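You operate a simulated robot arm through the tools that you are given. There is no shell and no other tool. Be economical: measure what you need, move in short steps, check, and stop when the job is done.

You run a simulated two-armed robot. Do the job below in one go: nothing can be reset, and whatever is moved stays where it is left.

JOB
Press the badge waiting in the badge maker onto the black puck and set it on the pink tray.
Fine: use the magnet cup; swing it out again before you lift the puck.

The check looks at the end state, three seconds after you hand in, the way a careful person would. Anything else that was tipped, shoved, dropped, spilled or broken makes it a failure.

ROBOT AND FRAMES
Two 7-joint arms with fingered hands on one trunk, on a base that drives. Base frame: it is fixed to the floor where the robot stands at the start and does not move with it; the origin is under the middle of the robot, x ahead of it, y to its left, z up; the surface under the hand at the start is at about z = 840. Lengths are in mm, angles in degrees, forces in N, time in s.
The left shoulder is at the start at [70, 169, 1208], the right one opposite. With the tool pointing down near the work surface each hand reaches from about 240 to 680 mm from the robot's upright axis, wherever it stands, measured 20 degrees to its own side. Places, roughly: badge maker lever [500, 200, 1000]; grey puck (5x5x3 cm) [400, 0, 900]; magnet cup [500, 100, 900]; pink tray [600, 0, 800]; red puck (5x5x3 cm) [600, 200, 900]; teal swing plate [500, 200, 900]. Payload 3.4 kg a hand.
The TCP of each hand is the grasp point between the finger pads, 23 mm short of the fingertips. In the tool frame z runs along the fingers and y along their closing line. Largest opening 116 mm; the body of the gripper starts 65 mm behind the TCP. The gripper is a hand of 4 fingers: y runs from the thumb to the fingers, the wrist lies at [0, 0, -211] in the tool frame, and closing takes about 1.5 s.
Orientation is that of the tool frame in the base frame, as [roll, pitch, yaw] about the fixed x, y, z axes, in that order (R = Rz(yaw) Ry(pitch) Rx(roll)). With the fingers straight down and closing along the base's y, the tool's x points along the base's -x, its y along +y and its z along -z.

CONTROLS
- The arms move only by the tool play_rows. It takes "left_steps", "right_steps" or both (then of equal length, played together; a hand with none holds still); each is a list of rows, each a list of 7 numbers: the shift along the base's x, y, z in units of 40 mm (1.0 is 40 mm), then the turn, a rotation vector about the base's x, y, z in units of 8 degrees (1.0 is 8 degrees), then the finger opening in mm, from 0 to 116. In form: [[tx, ty, tz, rx, ry, rz, claw], ...]. A call has 1 to 12 rows; each row shifts and turns the commanded pose from where the row before left it. A call with a number of a shift or a turn outside -1 to 1 is refused whole. Rows are played at 5 a second. More than 50 mm and 8.6 degrees between two rows, or a gripper value outside its range, and nothing of the call is played. A pose out of reach is approached as far as the arm can. The call stops where the force on the tool passes 40 N (or 10 N more than at its start, if that is more) or the arm is blocked; 0.2 s more then pass. Each finger travels about 153 mm/s and halts on what it meets, pressing with about 28 N; the grip force reading is that of the motor and also rises with nothing between the fingers. The clock runs only during rows and for 0.2 s after the last one: add rows that do not move to give the fingers time. It gives the time, the measured TCP pose, the force on the tool (base axes), the opening and the grip force at its end, in the units of the frame above (readings bear some noise), with the torque about the TCP (base axes, N m) and any sound that the robot's microphone picked up, and new pictures: "views" is both (left out), scene, wrist or none (wrist: the cameras of the hands that moved).
- Cameras (640 x 400 px; columns grow to the right, rows downward): "scene" is now at [138.2, 26.1, 1451.6]; the picture's right is [0.23, -0.97, 0.00], its down [-0.56, -0.14, -0.82] and it looks along [0.79, 0.19, -0.58] (base axes); focal length 214 px, centre (320, 200). "left" rides on the left gripper at [-69, 1, -90] in its tool frame; the picture's right is [-0.01, -1.00, 0.00], its down [0.79, -0.01, -0.61] and it looks along [0.61, -0.01, 0.79] (tool axes); focal length 251 px, centre (320, 200). "right" rides on the right gripper at [69, 1, -90] in its tool frame; the picture's right is [-0.01, 1.00, 0.00], its down [-0.79, -0.01, -0.61] and it looks along [-0.61, -0.01, 0.79] (tool axes); focal length 251 px, centre (320, 200).
- lift_body(by): slides the trunk up (or, below 0, down) by that many mm; the arms and the scene camera ride with it, the base frame stays. It gives what a move gives, with no picture.
- steer(legs): drives the robot by 1 to 6 legs, each [ahead, left, turn to the left] in mm, mm and degrees, along the robot's own axes; the way and the turn of a leg run together, so that a leg with both is an arc; at most 1500 mm and 180 degrees a leg. The arms and the cameras ride along, it lands a little off, and it stops where it bumps. It gives what a move gives, and a new picture of the scene camera.
- grasp_type(shape, hand): the hand has 4 fingers and takes this shape, open, in about a second: jaw (thumb against the fingers, like two jaws); tri (thumb and two fingers); tip (a fingertip pinch); poke (one finger out to press); point (the index stretched); flat (the hand flat); cup (the hand cupped); fist (a fist). The gripper value then closes the fingers along that shape, each until it touches; the sizes above hold for jaw. It gives what a move gives, with no picture.
- pan_tilt(pan, tilt): turns the head with the scene camera to pan (to the left, within 86 degrees either way) and tilt (down, from -29 to 69), counted from straight ahead of the robot. It gives what a move gives, and a new picture of the scene camera.
- pixel_to_xyz(camera, pixels): for up to 12 pixels [column, row] of the newest picture of that camera ("zoom" is the newest enlarged one), the place [x, y, z] in the base frame of the surface seen there, good to about 2 mm, but the place of the scene camera against the robot may be out by one fixed shift of up to 18 mm in any direction. It takes no simulated time.
- zoom(camera, box): a new picture of the part [left, top, right, bottom] of that camera's present view, enlarged. It takes no simulated time.
- close_job(): hands the job in; it is judged then, once.

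Go step by step. Measure first, check grasps and placings, and put right what went wrong. The budget is 80 turns and 260 pictures, counting those below and the enlarged ones. Unless the task says otherwise, let go and move clear before handing in, and close with one line.

The tools are called after "Call:" by a JSON object that holds its "fn" and its "kwargs". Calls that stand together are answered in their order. play_rows: Moves the arms, as the interface text tells. Its arguments: {"type":"object","properties":{"left_steps":{"type":"array"},"right_steps":{"type":"array"},"views":{"type":"string","enum":["both","scene","wrist","none"]}},"required":[]} The other tools are called the same way: lift_body (by) slides the trunk up or down; grasp_type (shape, hand) gives the hand a shape; steer (legs) drives the base; pan_tilt (pan, tilt) turns the head that bears the scene camera; pixel_to_xyz (camera, pixels) gives the place of the surface under pixels of a picture; zoom (camera, box) takes an enlarged picture of a part of a camera's view; close_job () hands the job in.

At the start:

```text
time_s: 0.0
left_position: [463.1, 326.1, 1318.6]
left_tool_rot: [180.0, 0.1, -180.0]
left_force: [-0.6, -0.4, -0.2]
left_wrist_torque: [-0.01, -0.02, -0.02]
left_finger_gap: 115.9
left_grip_force: 0.1
left_shape: jaw
right_position: [487.8, -97.5, 1342.5]
right_tool_rot: [-180.0, 0.0, -180.0]
right_force: [-0.5, -0.3, 0.9]
right_wrist_torque: [0.0, 0.02, 0.01]
right_finger_gap: 116.2
right_grip_force: 0.1
right_shape: jaw
trunk travel left (down, up): [-715.0, 225.0]
robot x, y, heading: [0.7, 3.2, -0.2]
head pan, tilt: [13.6, 35.3]
```

scene: 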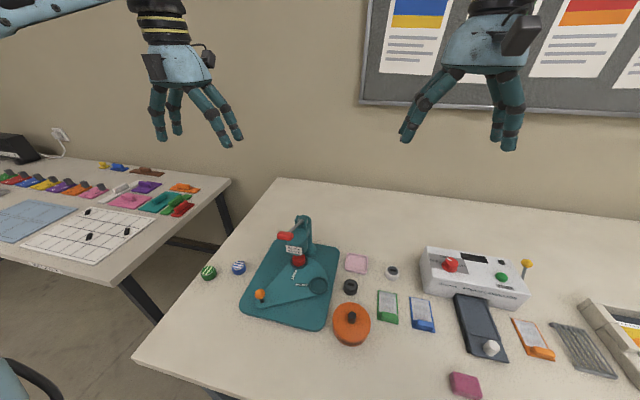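
right: 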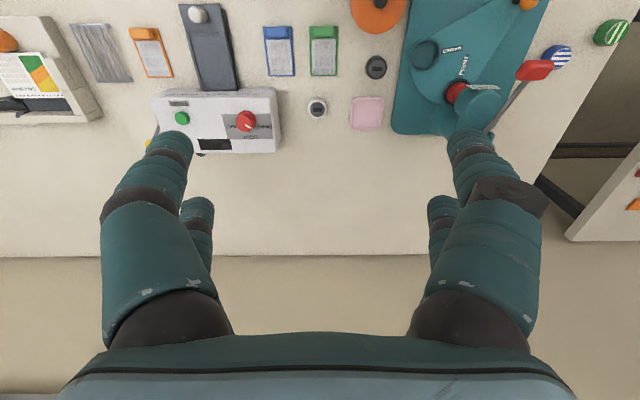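
left: 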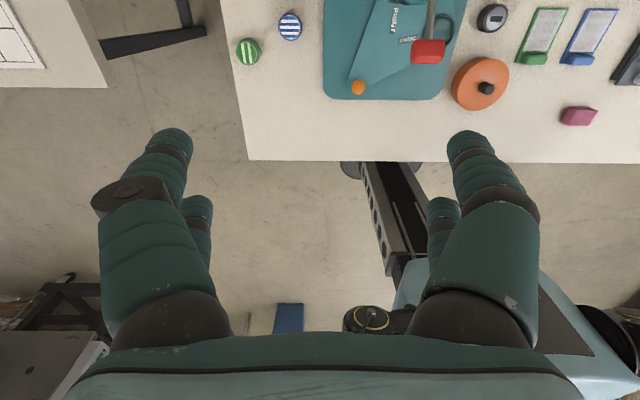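

The scene shows the teal badge maker around (295,280) with a red lever, swing plate and orange knob, and a black puck near (350,287). I'll zoom in to see the details.

Call:
{"fn": "zoom", "kwargs": {"camera": "scene", "box": [220, 200, 420, 360]}}

Call:
{"fn": "zoom", "kwargs": {"camera": "right", "box": [340, 0, 640, 150]}}

Call:
{"fn": "zoom", "kwargs": {"camera": "left", "box": [220, 0, 520, 150]}}

```text
2.50 times, centred on (320, 280) of scene
```

zoom: 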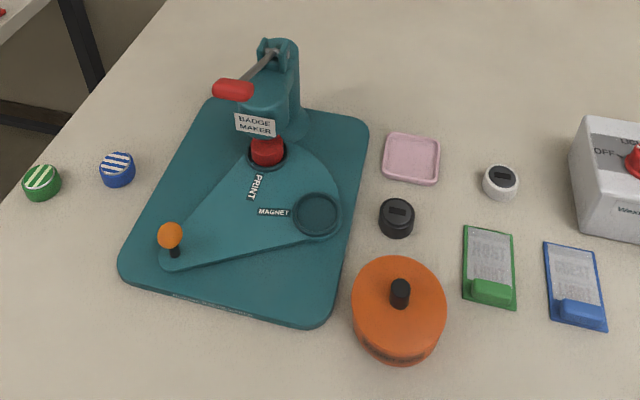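

```text
2.13 times, centred on (490, 75) of right
```

zoom: 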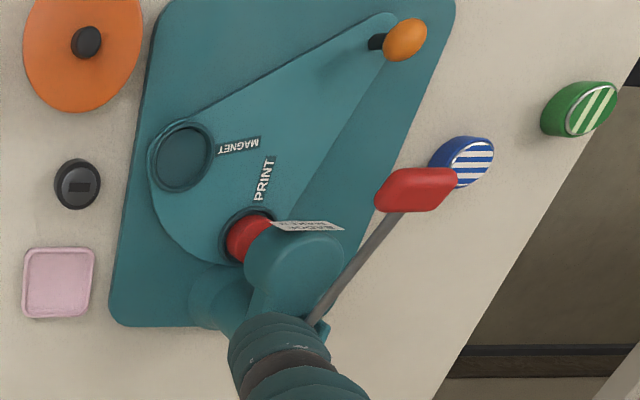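

```text
2.13 times, centred on (370, 75) of left
```

zoom: 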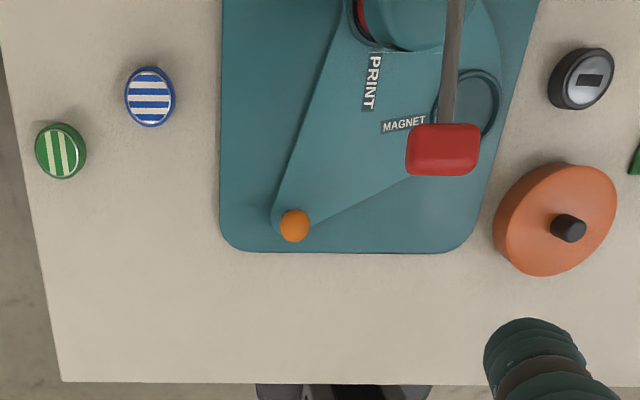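

The red item sits under the press in the PRINT cup; the MAGNET cup is empty and there's a black puck plus a white/black small object. I'll measure key points and look with closer zooms.

Call:
{"fn": "pixel_to_xyz", "kwargs": {"camera": "scene", "pixels": [[350, 284], [350, 292], [392, 270], [392, 278], [318, 286], [299, 260], [260, 295], [285, 236], [356, 264], [351, 317], [272, 310], [305, 225]]}}

Call:
{"fn": "zoom", "kwargs": {"camera": "scene", "box": [270, 215, 340, 260]}}

Call:
{"fn": "zoom", "kwargs": {"camera": "scene", "box": [335, 250, 415, 300]}}

Call:
{"fn": "zoom", "kwargs": {"camera": "scene", "box": [270, 250, 340, 300]}}

```text
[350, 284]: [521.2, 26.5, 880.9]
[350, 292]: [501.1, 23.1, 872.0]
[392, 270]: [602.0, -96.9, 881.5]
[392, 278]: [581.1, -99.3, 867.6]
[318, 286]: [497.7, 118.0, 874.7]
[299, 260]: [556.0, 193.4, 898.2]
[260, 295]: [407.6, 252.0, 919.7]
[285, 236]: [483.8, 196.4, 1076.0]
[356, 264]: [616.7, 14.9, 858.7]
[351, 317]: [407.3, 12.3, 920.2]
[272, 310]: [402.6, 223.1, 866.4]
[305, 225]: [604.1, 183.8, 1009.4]
```

```text
8.89 times, centred on (305, 238) of scene
```

zoom: 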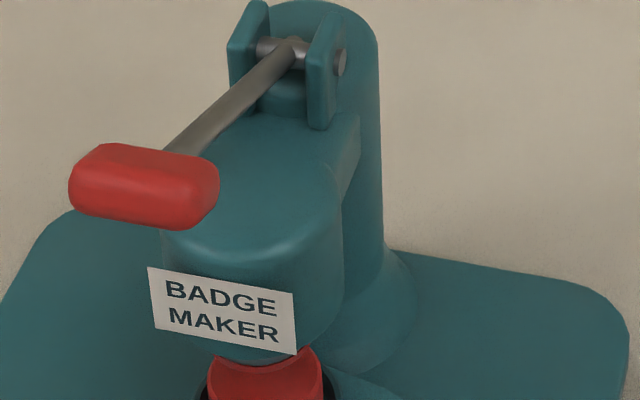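

```text
8.00 times, centred on (375, 275) of scene
```

zoom: 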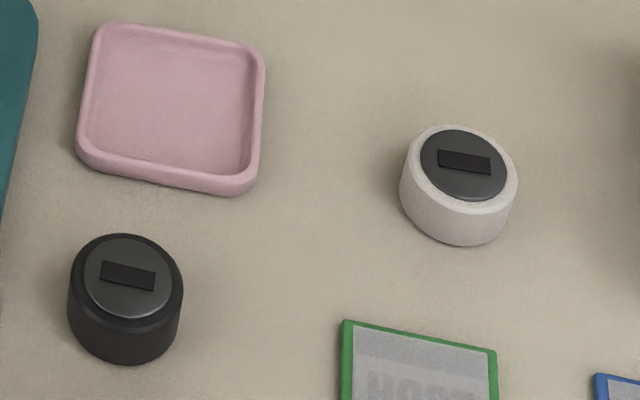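

```text
8.00 times, centred on (305, 275) of scene
```

zoom: 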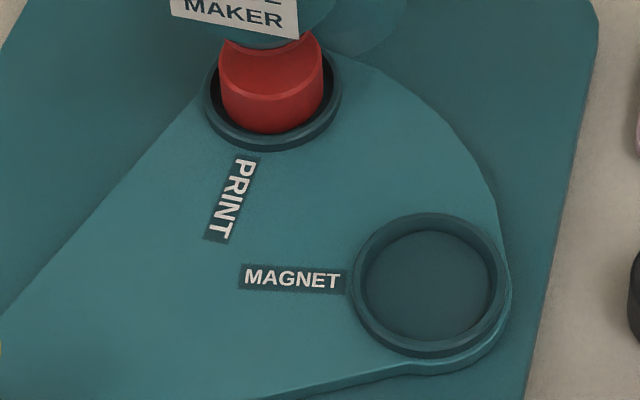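

I'll compare with wrist-camera measurements (more trustworthy against the robot) and look at the plate's shape to find its pivot.

Call:
{"fn": "pixel_to_xyz", "kwargs": {"camera": "right", "pixels": [[376, 65], [376, 75], [426, 54], [457, 93], [528, 3], [367, 113], [317, 106], [537, 70], [517, 22], [445, 103], [400, 120], [390, 95]]}}

Call:
{"fn": "pixel_to_xyz", "kwargs": {"camera": "left", "pixels": [[491, 18], [358, 87], [444, 35], [395, 20], [429, 50], [345, 75], [370, 105], [410, 80], [447, 5], [391, 5], [355, 85], [486, 88]]}}

Call:
{"fn": "zoom", "kwargs": {"camera": "scene", "box": [240, 270, 320, 330]}}

```text
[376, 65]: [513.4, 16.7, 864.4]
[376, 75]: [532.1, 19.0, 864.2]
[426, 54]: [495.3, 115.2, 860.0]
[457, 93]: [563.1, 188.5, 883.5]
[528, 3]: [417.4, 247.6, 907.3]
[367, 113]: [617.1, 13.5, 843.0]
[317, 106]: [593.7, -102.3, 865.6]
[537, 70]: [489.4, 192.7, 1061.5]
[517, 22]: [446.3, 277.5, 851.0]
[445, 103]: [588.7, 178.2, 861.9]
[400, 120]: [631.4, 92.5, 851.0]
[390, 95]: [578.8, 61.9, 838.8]
```

```text
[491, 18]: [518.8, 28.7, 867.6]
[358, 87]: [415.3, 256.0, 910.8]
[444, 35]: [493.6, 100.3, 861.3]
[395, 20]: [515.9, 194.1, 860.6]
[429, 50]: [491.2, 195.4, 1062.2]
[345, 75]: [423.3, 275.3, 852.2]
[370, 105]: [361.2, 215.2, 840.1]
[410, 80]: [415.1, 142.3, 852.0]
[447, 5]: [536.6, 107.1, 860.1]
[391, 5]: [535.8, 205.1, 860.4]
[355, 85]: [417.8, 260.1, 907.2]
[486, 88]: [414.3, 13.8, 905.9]
```

```text
6.67 times, centred on (280, 300) of scene
```

zoom: 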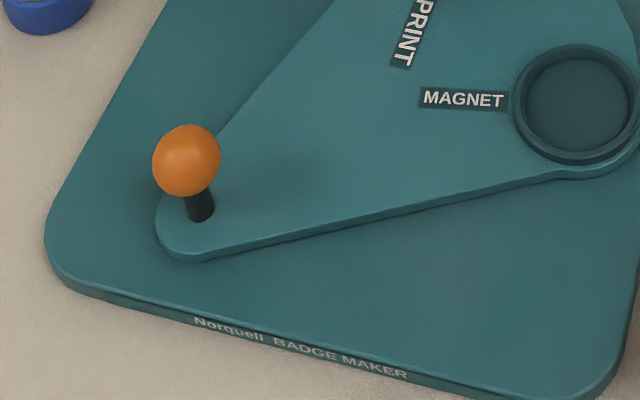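

Wrist cameras agree well and give table z≈840, plate top≈860. I'll measure the label lines, which should point toward the plate's pivot, and the cup rims.

Call:
{"fn": "pixel_to_xyz", "kwargs": {"camera": "right", "pixels": [[465.1, 56], [461.8, 75], [442.5, 52.5], [460.5, 48.5], [411.5, 54.5], [440, 52], [425, 38.5], [427, 69], [389, 64], [363, 65], [376, 58], [376, 80]]}}

Call:
{"fn": "zoom", "kwargs": {"camera": "right", "box": [390, 0, 550, 100]}}

```text
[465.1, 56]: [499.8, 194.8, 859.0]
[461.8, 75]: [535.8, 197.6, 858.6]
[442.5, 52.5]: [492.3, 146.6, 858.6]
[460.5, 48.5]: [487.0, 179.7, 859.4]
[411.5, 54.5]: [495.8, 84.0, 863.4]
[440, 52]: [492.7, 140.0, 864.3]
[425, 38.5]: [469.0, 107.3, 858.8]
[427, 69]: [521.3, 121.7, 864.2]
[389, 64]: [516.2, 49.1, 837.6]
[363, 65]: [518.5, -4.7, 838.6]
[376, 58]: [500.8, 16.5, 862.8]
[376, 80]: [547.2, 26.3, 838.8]
```

```text
4.00 times, centred on (470, 50) of right
```

zoom: 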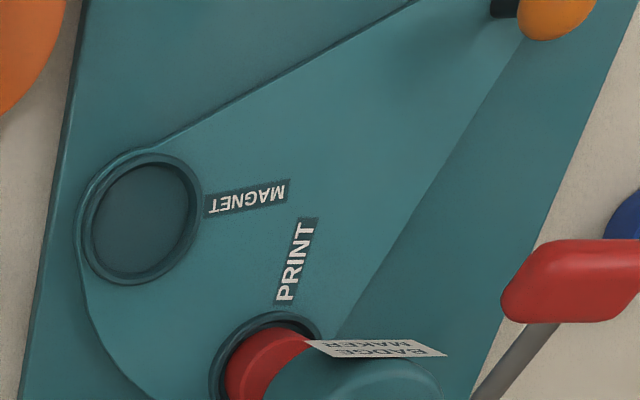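

The label lines meet at about (486,193), which makes that the plate's pivot: the cups are 90° apart at radius ~80, and the knob swings from (416,254) to about (427,123). I'll bring the right hand above the black puck with yaw +65, and look from there.

Call:
{"fn": "play_rows", "kwargs": {"right_steps": [[0.075, 0.3, -0.75, 0, 0, 0.8125, 116], [0.075, 0.3, -0.75, 0, 0, 0.8125, 116], [0.075, 0.3, -0.75, 0, 0, 0.8125, 110], [0.075, 0.3, -0.75, 0, 0, 0.8125, 100], [0.075, 0.3, -0.75, 0, 0, 0.8125, 90], [0.075, 0.3, -0.75, 0, 0, 0.8125, 80], [0.075, 0.3, -0.75, 0, 0, 0.8125, 80], [0.075, 0.3, -0.75, 0, 0, 0.8125, 80], [0.075, 0.3, -0.75, 0, 0, 0.8125, 80], [0.075, 0.3, -0.75, 0, 0, 0.8125, 80], [0, 0, 0, 0, 0, 0, 80]]}}

```text
time_s: 2.4
left_position: [462.6, 326.5, 1318.8]
left_tool_rot: [180.0, 0.0, -179.9]
left_force: [0.5, 0.4, 0.2]
left_wrist_torque: [0.03, -0.01, -0.02]
left_finger_gap: 116.1
left_grip_force: 0.1
left_shape: jaw
right_position: [519.9, 23.5, 1043.6]
right_tool_rot: [-180.0, 0.1, -114.9]
right_force: [0.1, 0.7, -0.5]
right_wrist_torque: [0.01, -0.05, -0.03]
right_finger_gap: 80.7
right_grip_force: 0.1
right_shape: jaw
trunk travel left (down, up): [-715.0, 225.0]
robot x, y, heading: [-1.5, 1.8, 0.0]
head pan, tilt: [13.6, 35.3]
```

scene: 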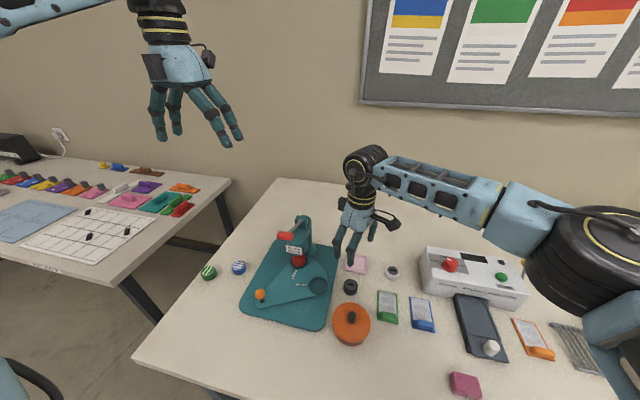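
right: 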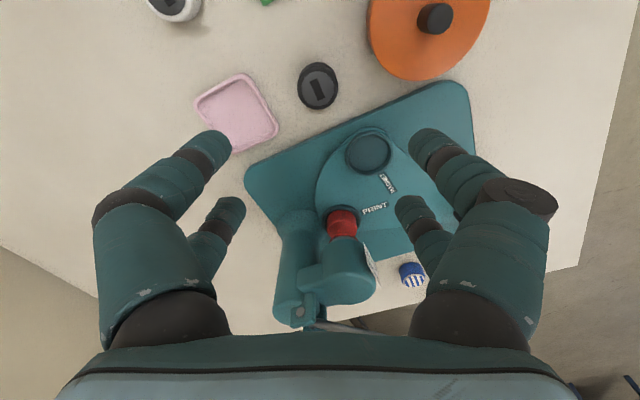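

The hand is nearly above the puck (318,86). I'll measure the puck, cup, tray, and machine from this closer wrist view.

Call:
{"fn": "pixel_to_xyz", "kwargs": {"camera": "right", "pixels": [[318, 83], [303, 84], [331, 83], [315, 66], [318, 99], [368, 154], [346, 155], [389, 155], [367, 134], [369, 173], [238, 110], [341, 222]]}}

Call:
{"fn": "zoom", "kwargs": {"camera": "right", "box": [280, 50, 440, 150]}}

Call:
{"fn": "zoom", "kwargs": {"camera": "right", "box": [270, 120, 430, 320]}}

```text
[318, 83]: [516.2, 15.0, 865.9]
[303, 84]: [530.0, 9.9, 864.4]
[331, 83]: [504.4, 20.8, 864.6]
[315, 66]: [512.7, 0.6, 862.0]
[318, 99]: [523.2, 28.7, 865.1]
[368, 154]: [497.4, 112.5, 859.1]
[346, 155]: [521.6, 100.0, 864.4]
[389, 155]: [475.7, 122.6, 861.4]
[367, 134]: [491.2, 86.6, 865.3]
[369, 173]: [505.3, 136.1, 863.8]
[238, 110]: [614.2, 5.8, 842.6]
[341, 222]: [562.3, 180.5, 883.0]
```

```text
4.00 times, centred on (360, 100) of right
```

zoom: 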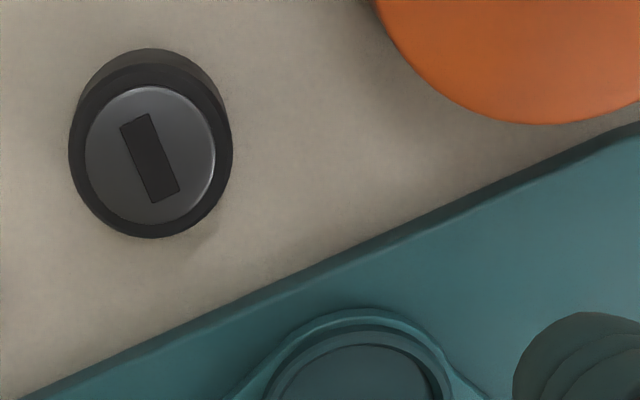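

```text
2.00 times, centred on (350, 220) of right
```

zoom: 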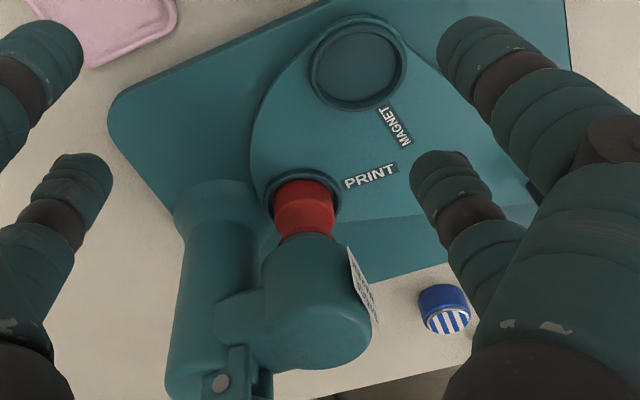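

Puck centre is about (519,20), top 865; cup centre about (498,111.5), rim 864.5. I'll turn to yaw 80, narrow the opening and descend to z≈905, then check.

Call:
{"fn": "play_rows", "kwargs": {"right_steps": [[0, -0.05, -0.85, 0, 0, 0.94, 64], [0, -0.04, -0.85, 0, 0, 0.94, 64], [-0.02, 0, -0.85, 0, 0, 0, 64], [0, 0, -0.85, 0, 0, 0, 64], [0, 0, 0, 0, 0, 0, 64]]}}

```text
time_s: 3.6
left_position: [462.8, 326.7, 1317.9]
left_tool_rot: [180.0, 0.0, -180.0]
left_force: [0.4, -0.1, 0.3]
left_wrist_torque: [-0.01, 0.05, 0.02]
left_finger_gap: 115.9
left_grip_force: 0.0
left_shape: jaw
right_position: [518.2, 19.3, 907.3]
right_tool_rot: [180.0, 0.0, -99.9]
right_force: [0.0, 0.3, -0.2]
right_wrist_torque: [0.02, 0.01, 0.02]
right_finger_gap: 64.3
right_grip_force: 0.0
right_shape: jaw
trunk travel left (down, up): [-715.0, 225.0]
robot x, y, heading: [-0.6, -0.6, -0.0]
head pan, tilt: [13.6, 35.3]
```

scene: 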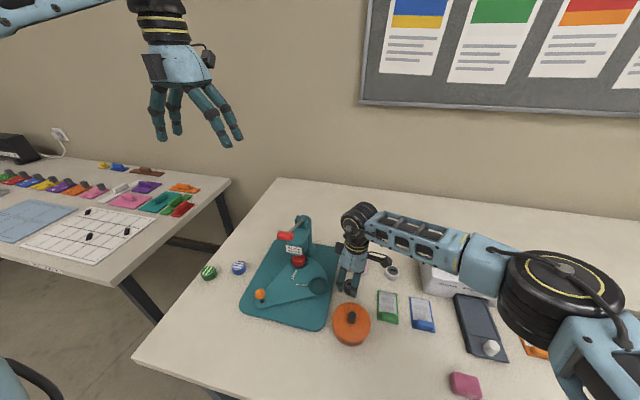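
right: 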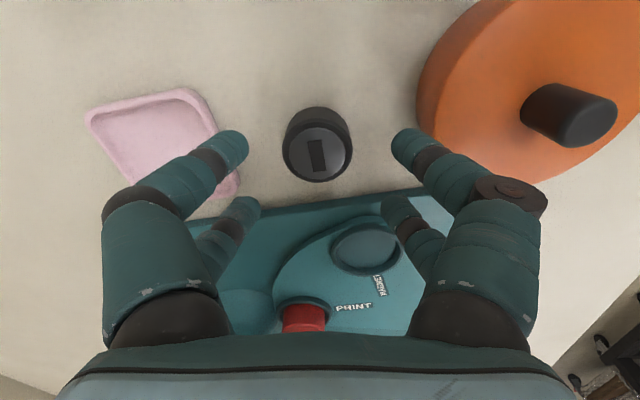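

The puck (317,145) is centred between the fingers; I want to check how close the pot (orange) lies to the right-hand fingers before going down.

Call:
{"fn": "pixel_to_xyz", "kwargs": {"camera": "right", "pixels": [[318, 155], [285, 150], [350, 150], [420, 80], [440, 80], [409, 140], [425, 120], [225, 145], [210, 110], [300, 207], [395, 195], [320, 182]]}}

Call:
{"fn": "zoom", "kwargs": {"camera": "scene", "box": [310, 230, 410, 350]}}

```text
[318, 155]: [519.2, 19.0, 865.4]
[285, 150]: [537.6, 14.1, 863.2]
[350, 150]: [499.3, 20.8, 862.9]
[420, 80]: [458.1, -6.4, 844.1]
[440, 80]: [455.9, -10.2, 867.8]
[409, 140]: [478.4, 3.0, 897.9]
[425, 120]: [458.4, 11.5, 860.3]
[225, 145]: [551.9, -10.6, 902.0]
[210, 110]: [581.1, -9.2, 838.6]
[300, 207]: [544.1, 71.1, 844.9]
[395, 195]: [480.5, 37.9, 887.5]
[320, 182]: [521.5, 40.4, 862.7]
```

```text
3.33 times, centred on (360, 290) of scene
```

zoom: 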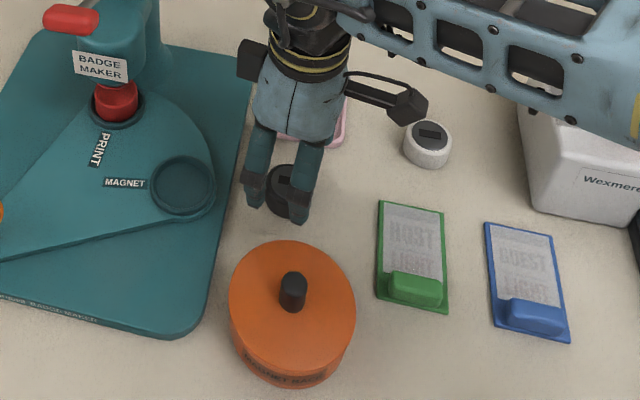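

Clearances are fine (pot edge x≈459, base edge y≈70, tips at x≈478, y 3–38). I'll descend to TCP z≈873 and close on the puck.

Call:
{"fn": "play_rows", "kwargs": {"right_steps": [[0.01, 0, -0.42, 0, 0, 0, 64], [0, 0, -0.42, 0, 0, 0, 64], [0, 0, 0, 0, 0, 0, 64], [0, 0, 0, 0, 0, 0, 50], [0, 0, 0, 0, 0, 0, 40], [0, 0, 0, 0, 0, 0, 30], [0, 0, 0, 0, 0, 0, 30], [0, 0, 0, 0, 0, 0, 30], [0, 0, 0, 0, 0, 0, 30]]}}

```text
time_s: 5.6
left_position: [462.3, 326.8, 1318.3]
left_tool_rot: [180.0, 0.0, 180.0]
left_force: [0.1, 0.6, -1.0]
left_wrist_torque: [0.02, 0.02, -0.02]
left_finger_gap: 116.1
left_grip_force: 0.1
left_shape: jaw
right_position: [519.1, 20.2, 874.5]
right_tool_rot: [-179.9, 0.0, -100.0]
right_force: [0.2, 0.4, -0.7]
right_wrist_torque: [-0.03, -0.01, 0.01]
right_finger_gap: 30.9
right_grip_force: 0.2
right_shape: jaw
trunk travel left (down, up): [-715.0, 225.0]
robot x, y, heading: [-0.8, 0.5, 0.2]
head pan, tilt: [13.6, 35.3]
```

scene: 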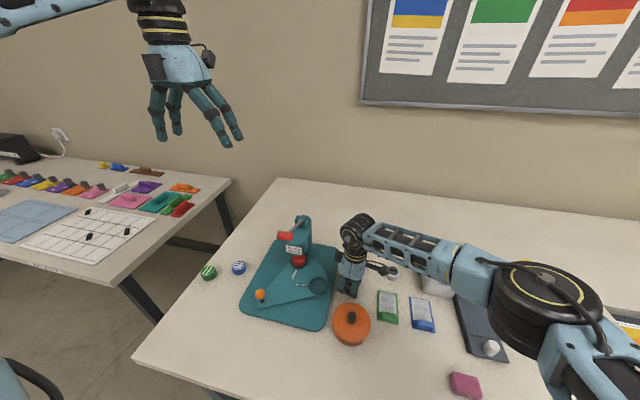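
right: 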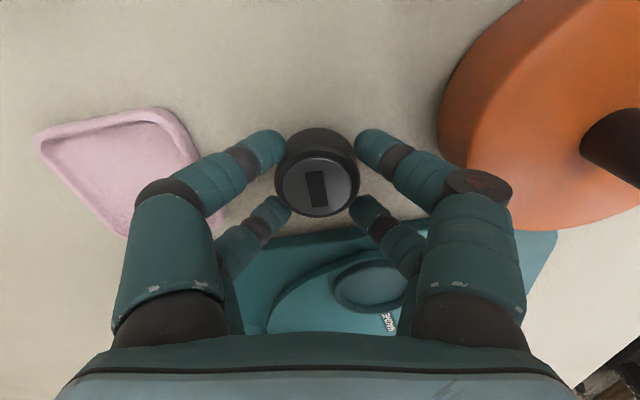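

The fingers cage the puck but the grip force is still near zero; I'll close further.

Call:
{"fn": "play_rows", "kwargs": {"right_steps": [[0, 0, 0, 0, 0, 0, 20], [0, 0, 0, 0, 0, 0, 10], [0, 0, 0, 0, 0, 0, 0], [0, 0, 0, 0, 0, 0, 0], [0, 0, 0, 0, 0, 0, 0]], "views": "wrist"}}

```text
time_s: 6.8
left_position: [462.9, 326.6, 1317.8]
left_tool_rot: [180.0, 0.0, -179.9]
left_force: [0.3, 0.5, -0.5]
left_wrist_torque: [-0.01, 0.02, 0.0]
left_finger_gap: 116.1
left_grip_force: 0.0
left_shape: jaw
right_position: [518.3, 18.6, 873.0]
right_tool_rot: [-180.0, 0.0, -100.1]
right_force: [-0.4, -0.3, 0.5]
right_wrist_torque: [0.02, -0.02, -0.03]
right_finger_gap: 17.8
right_grip_force: 28.5
right_shape: jaw
trunk travel left (down, up): [-715.0, 225.0]
robot x, y, heading: [1.2, 1.8, -0.0]
head pan, tilt: [13.6, 35.3]
```

right: 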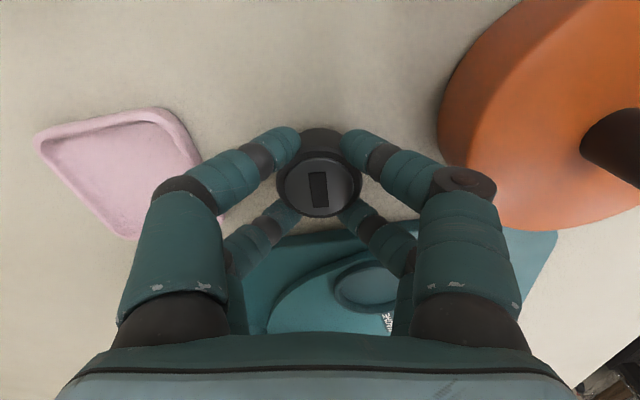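

The grip is firm (28.5 N) with the puck caged. I'll lift 60 mm and carry it over the magnet cup, turning back to yaw 60 for clearance to the press head.

Call:
{"fn": "play_rows", "kwargs": {"right_steps": [[0, 0, 0.75, 0, 0, 0, 0], [0, 0, 0.75, 0, 0, 0, 0], [-0.25, 0.9, 0, 0, 0, -0.9, 0], [-0.25, 0.9, 0, 0, 0, -0.9, 0], [0, 0.5, 0, 0, 0, -0.7, 0], [0, 0, 0, 0, 0, 0, 0]]}}

```text
time_s: 8.2
left_position: [463.4, 327.0, 1317.8]
left_tool_rot: [-179.9, 0.0, 180.0]
left_force: [0.4, -0.4, 0.6]
left_wrist_torque: [0.02, 0.0, 0.01]
left_finger_gap: 115.9
left_grip_force: 0.0
left_shape: jaw
right_position: [498.5, 111.3, 934.7]
right_tool_rot: [179.9, -0.1, -120.0]
right_force: [-0.6, 0.1, -1.5]
right_wrist_torque: [-0.04, 0.0, 0.0]
right_finger_gap: 17.4
right_grip_force: 27.6
right_shape: jaw
trunk travel left (down, up): [-715.0, 225.0]
robot x, y, heading: [-1.3, 3.0, -0.1]
head pan, tilt: [13.6, 35.3]
```

scene: 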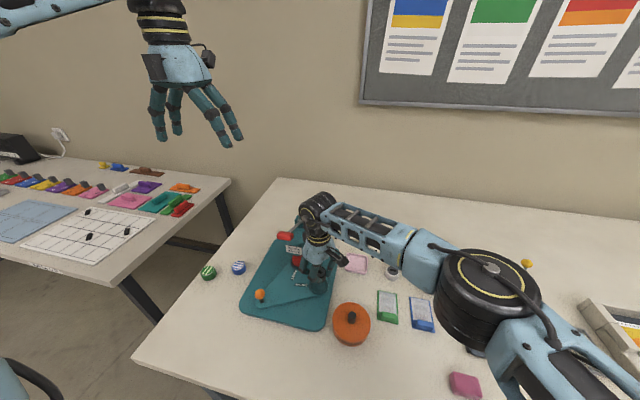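
right: 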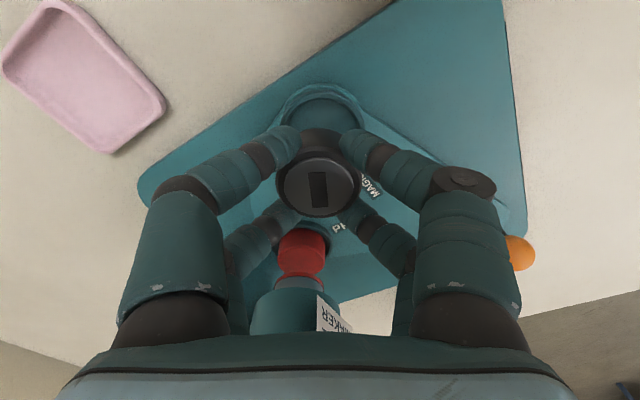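

The puck is held over the cup; I'll check cup location and lever clearance before lowering.

Call:
{"fn": "zoom", "kwargs": {"camera": "scene", "box": [260, 190, 370, 310]}}

Call:
{"fn": "pixel_to_xyz", "kwargs": {"camera": "right", "pixels": [[281, 112], [362, 112], [322, 88], [322, 110], [318, 182], [280, 180], [360, 180], [318, 213], [302, 245], [302, 265]]}}

Call:
{"fn": "zoom", "kwargs": {"camera": "right", "box": [240, 80, 400, 340]}}

```text
3.33 times, centred on (315, 250) of scene
```

zoom: 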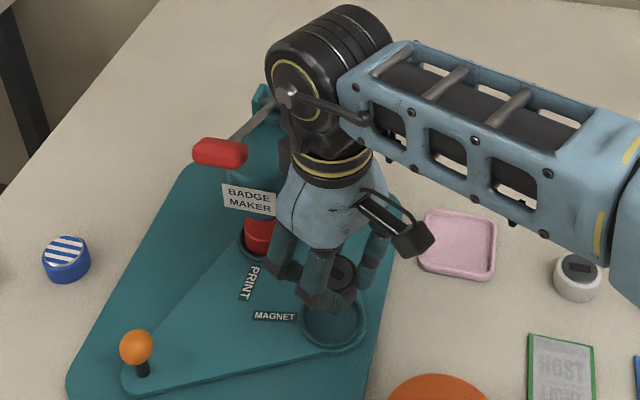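

```text
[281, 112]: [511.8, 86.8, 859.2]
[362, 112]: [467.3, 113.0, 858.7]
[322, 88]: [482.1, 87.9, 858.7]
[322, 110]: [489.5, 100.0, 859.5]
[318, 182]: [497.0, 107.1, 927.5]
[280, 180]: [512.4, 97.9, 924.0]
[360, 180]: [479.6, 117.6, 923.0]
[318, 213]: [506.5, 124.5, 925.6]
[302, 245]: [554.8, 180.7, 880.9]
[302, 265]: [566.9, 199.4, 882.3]
```

```text
1.54 times, centred on (320, 210) of right
```

zoom: 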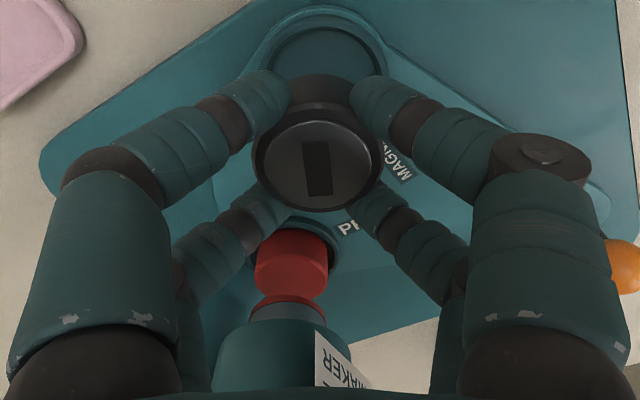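

Puck is centred under the TCP and over the cup. Before lowering I'll take one sharp look at the die above the red item.

Call:
{"fn": "zoom", "kwargs": {"camera": "right", "box": [270, 220, 340, 300]}}

Call:
{"fn": "play_rows", "kwargs": {"right_steps": [[0, 0, -0.5, 0, 0, 0, 0], [0, 0, -0.4, 0, 0, 0, 0], [0, 0, 0, 0, 0, 0, 0]]}}

```text
5.00 times, centred on (305, 260) of right
```

zoom: 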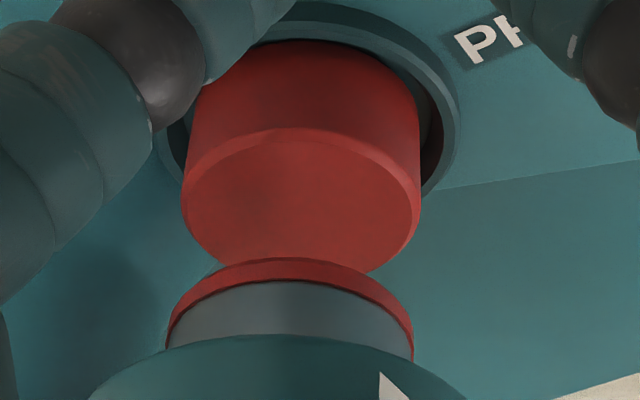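

```text
time_s: 9.0
left_position: [463.2, 327.3, 1316.8]
left_tool_rot: [-180.0, 0.0, 179.9]
left_force: [-0.2, 0.8, 0.2]
left_wrist_torque: [0.0, 0.01, -0.01]
left_finger_gap: 115.9
left_grip_force: 0.1
left_shape: jaw
right_position: [498.9, 111.4, 896.7]
right_tool_rot: [179.9, 0.0, -120.1]
right_force: [-0.7, -0.2, 0.4]
right_wrist_torque: [-0.02, -0.01, 0.0]
right_finger_gap: 17.3
right_grip_force: 27.9
right_shape: jaw
trunk travel left (down, up): [-715.0, 225.0]
robot x, y, heading: [-2.4, -1.2, 0.0]
head pan, tilt: [13.6, 35.3]
```

scene: 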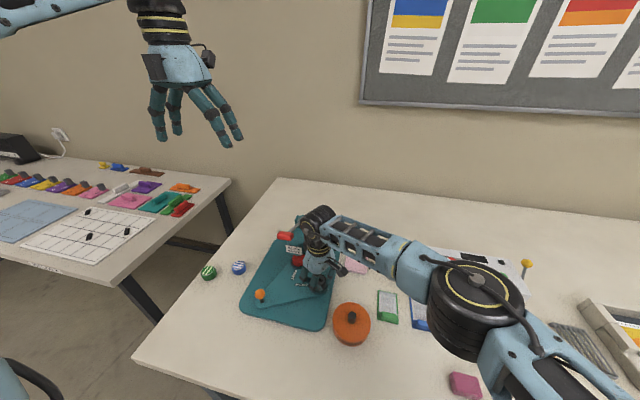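
right: 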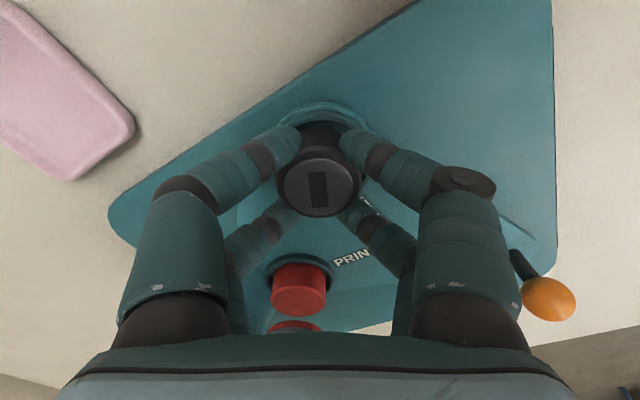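

The zoom shows the red puck's top is bare while the die above it already carries a red-rimmed badge, so the badge is already picked up and must not be pressed on the red puck. I'll finish lowering the black puck into the MAGNET cup.

Call:
{"fn": "play_rows", "kwargs": {"right_steps": [[0, 0, -0.06, 0, 0, 0, 0], [0, 0, -0.04, 0, 0, 0, 0], [0, 0, 0, 0, 0, 0, 0]]}}

Call:
{"fn": "zoom", "kwargs": {"camera": "scene", "box": [280, 240, 360, 310]}}

Call:
{"fn": "zoom", "kwargs": {"camera": "right", "box": [260, 90, 380, 230]}}

```text
time_s: 9.8
left_position: [463.2, 326.2, 1317.7]
left_tool_rot: [-180.0, 0.0, -179.9]
left_force: [0.0, -0.2, -0.2]
left_wrist_torque: [0.01, 0.02, -0.01]
left_finger_gap: 115.9
left_grip_force: 0.0
left_shape: jaw
right_position: [498.4, 111.0, 893.2]
right_tool_rot: [-179.9, 0.0, -119.9]
right_force: [-0.9, -0.1, 0.7]
right_wrist_torque: [0.02, 0.02, 0.02]
right_finger_gap: 17.7
right_grip_force: 28.8
right_shape: jaw
trunk travel left (down, up): [-715.0, 225.0]
robot x, y, heading: [-0.8, -0.7, -0.1]
head pan, tilt: [13.6, 35.3]
```

scene: 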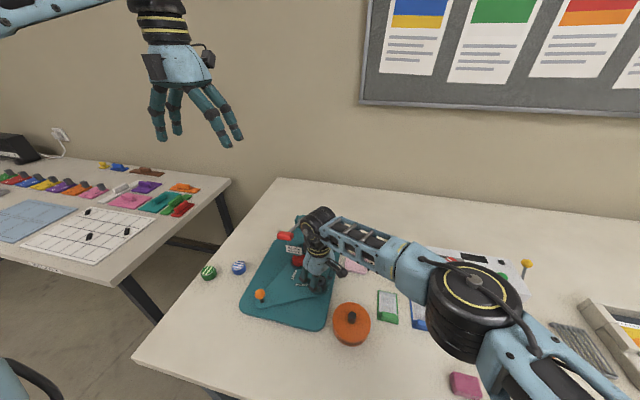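
right: 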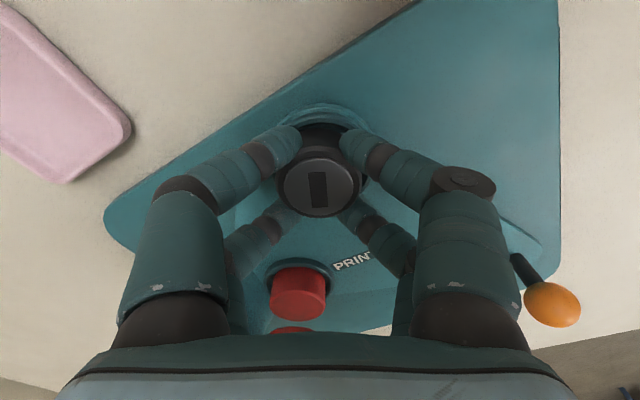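

```text
5.71 times, centred on (320, 275) of scene
```

zoom: 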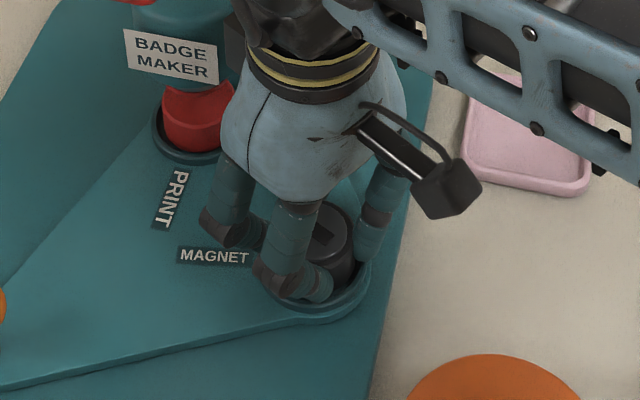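

```text
2.86 times, centred on (320, 160) of right
```

zoom: 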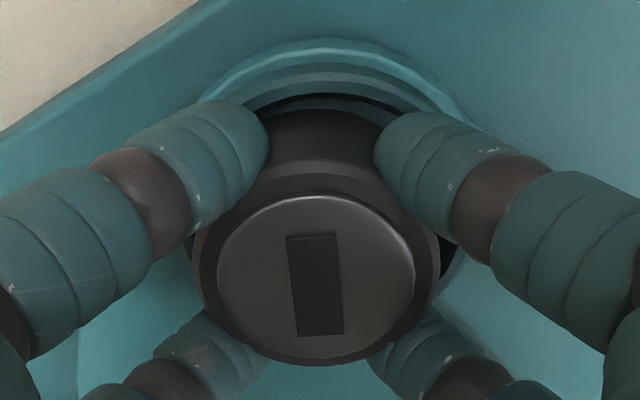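

The puck sits inside the cup rim with no contact force yet; I'll ease down 2 mm more and then open gently.

Call:
{"fn": "play_rows", "kwargs": {"right_steps": [[0, 0, -0.04, 0, 0, 0, 0], [0, 0, 0, 0, 0, 0, 0], [0, 0, 0, 0, 0, 0, 25], [0, 0, 0, 0, 0, 0, 40], [0, 0, 0, 0, 0, 0, 55], [0, 0, 0, 0, 0, 0, 60], [0, 0, 0, 0, 0, 0, 60]], "views": "wrist"}}

```text
time_s: 11.4
left_position: [463.4, 326.9, 1317.7]
left_tool_rot: [179.9, -0.1, -180.0]
left_force: [0.3, -0.1, -0.1]
left_wrist_torque: [-0.01, 0.0, 0.01]
left_finger_gap: 116.0
left_grip_force: 0.1
left_shape: jaw
right_position: [497.3, 112.8, 890.4]
right_tool_rot: [-179.9, 0.0, -119.9]
right_force: [-0.1, 0.3, 0.2]
right_wrist_torque: [0.02, 0.0, -0.02]
right_finger_gap: 59.4
right_grip_force: 0.0
right_shape: jaw
trunk travel left (down, up): [-715.0, 225.0]
robot x, y, heading: [-3.0, 0.6, -0.2]
head pan, tilt: [13.6, 35.3]
```

right: 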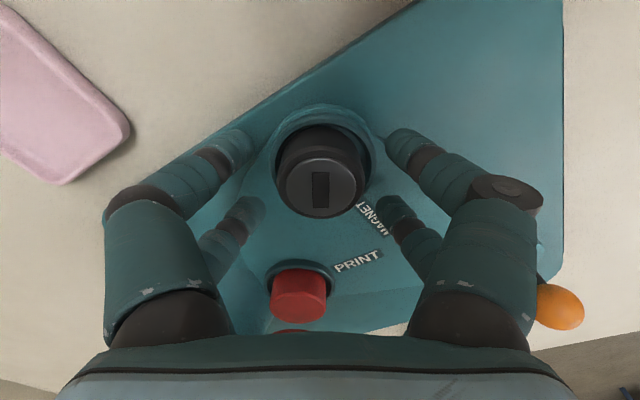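

The puck is seated in the cup. I'll raise the right hand and park it to the right, out of the left arm's way.

Call:
{"fn": "play_rows", "kwargs": {"right_steps": [[0, 0, 0.9, 0, 0, 0, 60], [0, 0, 1, 0, 0, 0, 60], [0, 0, 1, 0, 0, 0, 60], [0, -0.7, 0.9, 0, 0, 0, 60], [0, -0.9, 0.8, 0, 0, 0, 60], [0, -0.9, 0.8, 0, 0, 0, 60], [0, -0.9, 0.8, 0, 0, 0, 60], [0, -0.9, 0.8, 0, 0, 0, 60], [0, -0.9, 0, 0, 0, 0, 60], [0, 0, 0, 0, 0, 0, 60]], "views": "scene"}}

Call:
{"fn": "zoom", "kwargs": {"camera": "scene", "box": [230, 200, 390, 340]}}

```text
time_s: 13.6
left_position: [464.0, 327.0, 1318.2]
left_tool_rot: [-179.9, 0.0, 180.0]
left_force: [-0.1, -0.2, -0.5]
left_wrist_torque: [-0.03, 0.01, 0.02]
left_finger_gap: 116.0
left_grip_force: 0.0
left_shape: jaw
right_position: [498.3, -96.2, 1171.3]
right_tool_rot: [-180.0, 0.1, -119.9]
right_force: [0.2, -0.2, 0.0]
right_wrist_torque: [-0.02, 0.01, 0.0]
right_finger_gap: 59.3
right_grip_force: 0.1
right_shape: jaw
trunk travel left (down, up): [-715.0, 225.0]
robot x, y, heading: [1.3, 0.7, 0.1]
head pan, tilt: [13.6, 35.3]
```

scene: 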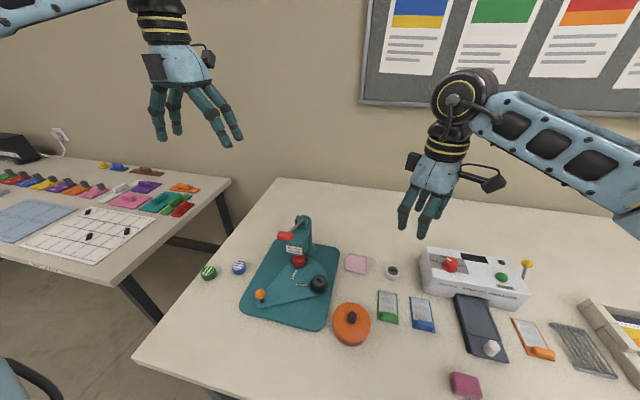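

```text
2.86 times, centred on (310, 270) of scene
```

zoom: 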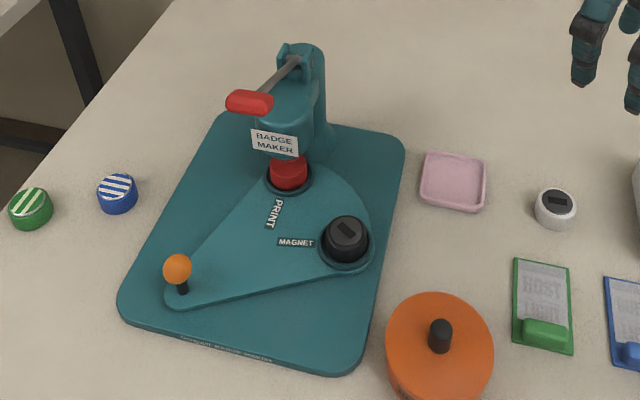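

Puck is nicely seated in the MAGNET cup. Next the left hand turns to yaw +90 (camera to the left, away from the lever) and comes above the orange knob.

Call:
{"fn": "play_rows", "kwargs": {"left_steps": [[-0.096, -0.154, -0.6625, 0, 0, 0.9375, 116], [-0.096, -0.154, -0.6625, 0, 0, 0.9375, 110], [-0.096, -0.154, -0.6625, 0, 0, 0.9375, 100], [-0.096, -0.154, -0.6625, 0, 0, 0.9375, 90], [-0.096, -0.154, -0.6625, 0, 0, 0.9375, 80], [-0.096, -0.154, -0.6625, 0, 0, 0.9375, 70], [-0.096, -0.154, -0.6625, 0, 0, 0.9375, 70], [-0.096, -0.154, -0.6625, 0, 0, 0.9375, 70], [-0.096, -0.154, -0.6625, 0, 0, 0.9375, 70], [-0.096, -0.154, -0.6625, 0, 0, 0.9375, 70], [-0.096, -0.154, -0.6625, 0, 0, 0.9375, 70], [-0.096, -0.154, -0.6625, 0, 0, 0.9375, 70]]}}

```text
time_s: 16.2
left_position: [432.0, 430.8, 1003.1]
left_tool_rot: [-180.0, -1.0, -90.5]
left_force: [-0.3, -1.2, 0.5]
left_wrist_torque: [-0.02, 0.02, 0.02]
left_finger_gap: 70.3
left_grip_force: 0.1
left_shape: jaw
left hand out of reach, approached as far as the arm can: row 8, 9, 10, 11, 12
right_position: [498.8, -94.2, 1170.4]
right_tool_rot: [179.9, 0.0, -119.9]
right_force: [-0.2, 0.3, 0.8]
right_wrist_torque: [-0.03, 0.02, 0.0]
right_finger_gap: 59.5
right_grip_force: 0.0
right_shape: jaw
trunk travel left (down, up): [-715.0, 225.0]
robot x, y, heading: [1.3, -0.9, -0.0]
head pan, tilt: [13.6, 35.3]
```

scene: 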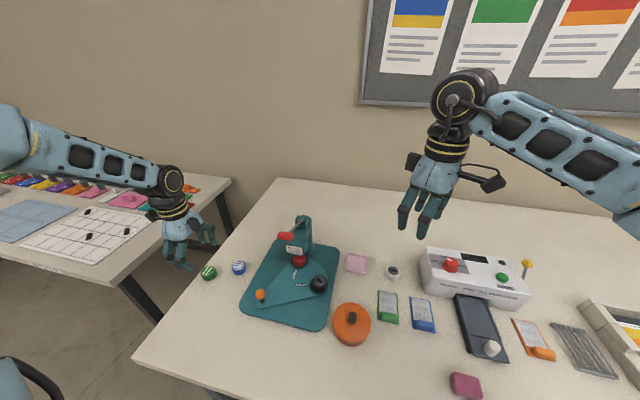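
left: 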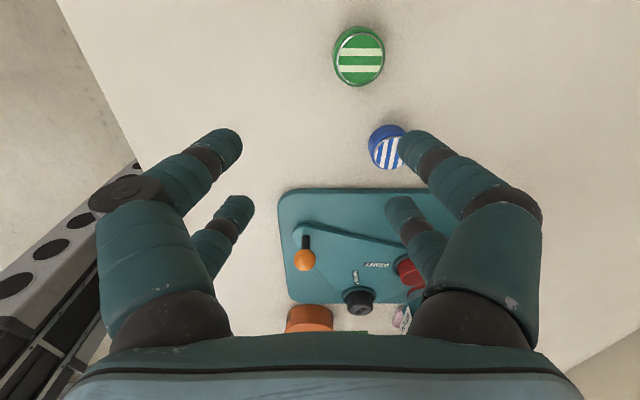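

That yaw is out of reach for the left arm. I'll turn it the other way (mirror of the right hand's yaw), rising a bit first.

Call:
{"fn": "play_rows", "kwargs": {"left_steps": [[0, 0, 0.3, 0, 0, -1, 70], [0, 0, 0.3, 0, 0, -1, 70], [0, 0, 0.3, 0, 0, -1, 70], [0, 0, 0.3, 0, 0, -1, 70], [0, 0, 0.3, 0, 0, -1, 70], [0, 0, 0.3, 0, 0, -1, 70], [0, 0, 0, 0, 0, -1, 70], [0, 0, 0, 0, 0, -1, 70], [0, 0, 0, 0, 0, -1, 70], [0, 0, 0, 0, 0, -1, 70], [0, 0, 0, 0, 0, -1, 70], [0, 0, 0, 0, 0, -1, 70]], "views": "scene"}}

```text
time_s: 18.8
left_position: [430.4, 427.1, 1076.7]
left_tool_rot: [180.0, 0.0, 173.9]
left_force: [-0.2, 0.3, -0.5]
left_wrist_torque: [0.02, -0.01, 0.02]
left_finger_gap: 70.2
left_grip_force: 0.1
left_shape: jaw
right_position: [497.7, -96.0, 1171.1]
right_tool_rot: [180.0, 0.0, -119.9]
right_force: [-0.9, -0.5, 0.4]
right_wrist_torque: [0.01, 0.03, 0.01]
right_finger_gap: 59.5
right_grip_force: 0.0
right_shape: jaw
trunk travel left (down, up): [-715.0, 225.0]
robot x, y, heading: [-1.7, 2.6, -0.1]
head pan, tilt: [13.6, 35.3]
```

scene: 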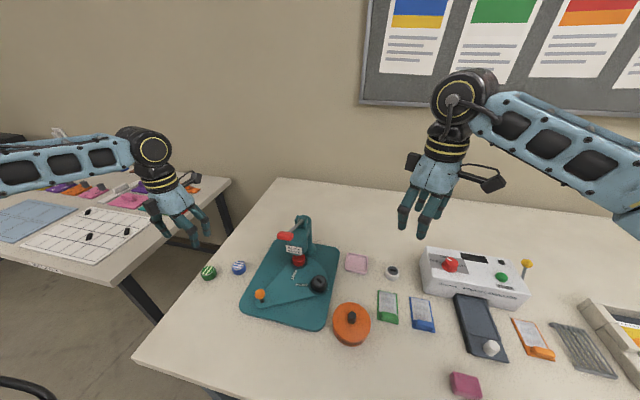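

The commanded pose follows the actual one. I'll keep turning to yaw −80 while moving above the knob at z≈1000.

Call:
{"fn": "play_rows", "kwargs": {"left_steps": [[-0.033, -0.435, -0.19, 0, 0, -0.925, 70], [-0.033, -0.435, -0.19, 0, 0, -0.925, 70], [-0.033, -0.435, -0.19, 0, 0, -0.925, 70], [-0.033, -0.435, -0.19, 0, 0, -0.925, 70], [-0.033, -0.435, -0.19, 0, 0, -0.925, 70], [-0.033, -0.435, -0.19, 0, 0, -0.925, 70], [-0.033, -0.435, -0.19, 0, 0, -0.925, 70], [-0.033, -0.435, -0.19, 0, 0, -0.925, 70], [-0.033, -0.435, -0.19, 0, 0, -0.925, 70], [-0.033, -0.435, -0.19, 0, 0, -0.925, 70], [0, 0, 0, 0, 0, 0, 70]]}}

```text
time_s: 21.2
left_position: [418.0, 255.4, 1000.8]
left_tool_rot: [-179.9, 0.0, 99.9]
left_force: [-0.6, -0.2, 0.3]
left_wrist_torque: [-0.04, 0.01, -0.01]
left_finger_gap: 70.3
left_grip_force: 0.1
left_shape: jaw
right_position: [499.0, -97.1, 1171.8]
right_tool_rot: [-180.0, 0.1, -120.0]
right_force: [0.2, 0.3, -0.3]
right_wrist_torque: [0.01, 0.01, -0.03]
right_finger_gap: 59.5
right_grip_force: 0.0
right_shape: jaw
trunk travel left (down, up): [-715.0, 225.0]
robot x, y, heading: [1.9, 0.7, 0.1]
head pan, tilt: [13.6, 35.3]
```

scene: 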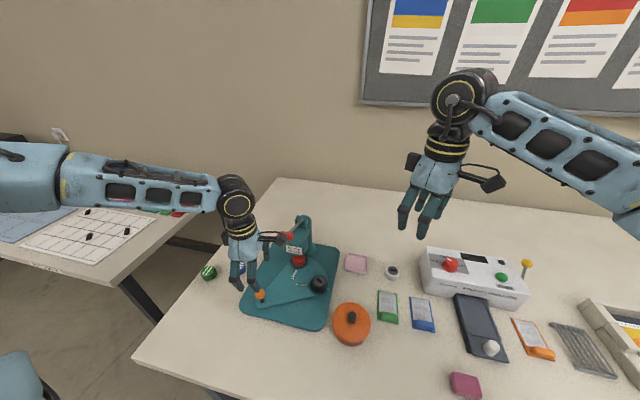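
left: 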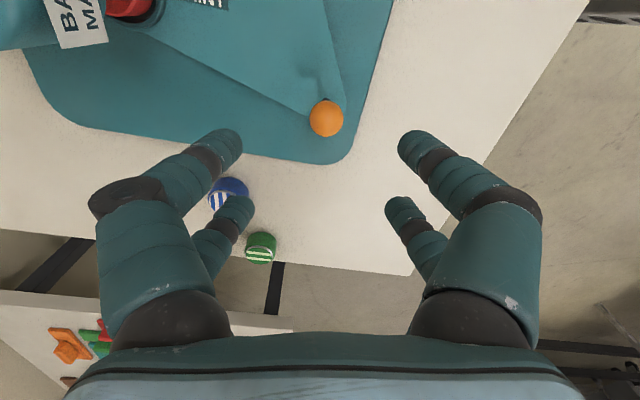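

Left hand is above the knob (ball at (326,118) in the left picture). I'll locate the ball exactly and check the lever handle's extents.

Call:
{"fn": "pixel_to_xyz", "kwargs": {"camera": "left", "pixels": [[326, 118], [310, 118], [342, 118], [326, 103], [326, 134], [345, 105]]}}

Call:
{"fn": "pixel_to_xyz", "kwargs": {"camera": "scene", "pixels": [[288, 238], [292, 238], [290, 235], [260, 292], [260, 297]]}}

Call:
{"fn": "zoom", "kwargs": {"camera": "scene", "box": [220, 210, 320, 310]}}

```text
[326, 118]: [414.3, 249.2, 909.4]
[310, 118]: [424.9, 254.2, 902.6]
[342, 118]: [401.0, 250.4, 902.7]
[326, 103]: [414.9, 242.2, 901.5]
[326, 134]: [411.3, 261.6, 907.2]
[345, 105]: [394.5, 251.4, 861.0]
```

```text
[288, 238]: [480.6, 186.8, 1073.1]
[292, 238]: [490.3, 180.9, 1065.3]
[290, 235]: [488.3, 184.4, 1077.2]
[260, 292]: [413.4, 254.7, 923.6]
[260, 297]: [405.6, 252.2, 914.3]
```

```text
4.00 times, centred on (270, 260) of scene
```

zoom: 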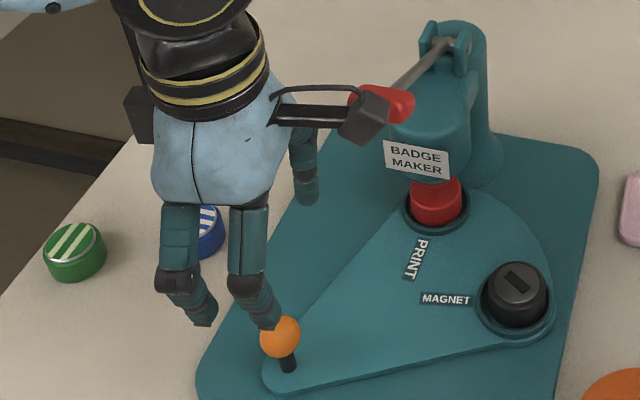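

Ball centre ≈ (413.5,252.5,900). I'll descend around it and close the fingers on it.

Call:
{"fn": "play_rows", "kwargs": {"left_steps": [[-0.1, -0.07, -0.5, 0, 0, 0, 70], [0, 0, -0.5, 0, 0, 0, 70], [0, 0, -0.5, 0, 0, 0, 70], [0, 0, -0.5, 0, 0, 0, 70], [0, 0, -0.5, 0, 0, 0, 60], [0, 0, 0, 0, 0, 0, 40], [0, 0, 0, 0, 0, 0, 20], [0, 0, 0, 0, 0, 0, 0], [0, 0, 0, 0, 0, 0, 0], [0, 0, 0, 0, 0, 0, 0]]}}

Call:
{"fn": "zoom", "kwargs": {"camera": "scene", "box": [220, 210, 320, 310]}}

```text
time_s: 23.4
left_position: [413.6, 251.7, 900.8]
left_tool_rot: [-180.0, -0.1, 100.0]
left_force: [-0.9, 1.2, 0.1]
left_wrist_torque: [0.01, -0.03, -0.01]
left_finger_gap: 0.2
left_grip_force: 27.7
left_shape: jaw
right_position: [497.3, -95.3, 1171.8]
right_tool_rot: [-180.0, 0.0, -120.0]
right_force: [-0.4, 0.4, 0.9]
right_wrist_torque: [0.03, 0.0, 0.02]
right_finger_gap: 59.4
right_grip_force: 0.2
right_shape: jaw
trunk travel left (down, up): [-715.0, 225.0]
robot x, y, heading: [-1.1, -0.2, -0.1]
head pan, tilt: [13.6, 35.3]
```

scene: 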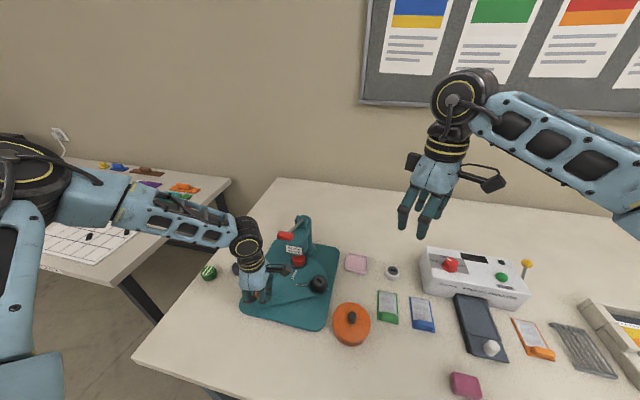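
left: 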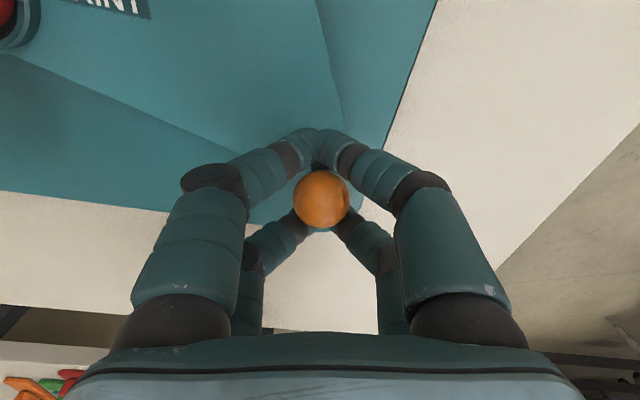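

```text
4.00 times, centred on (270, 260) of scene
```

zoom: 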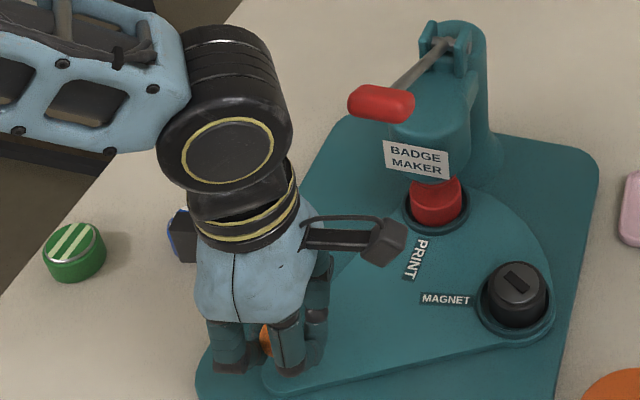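

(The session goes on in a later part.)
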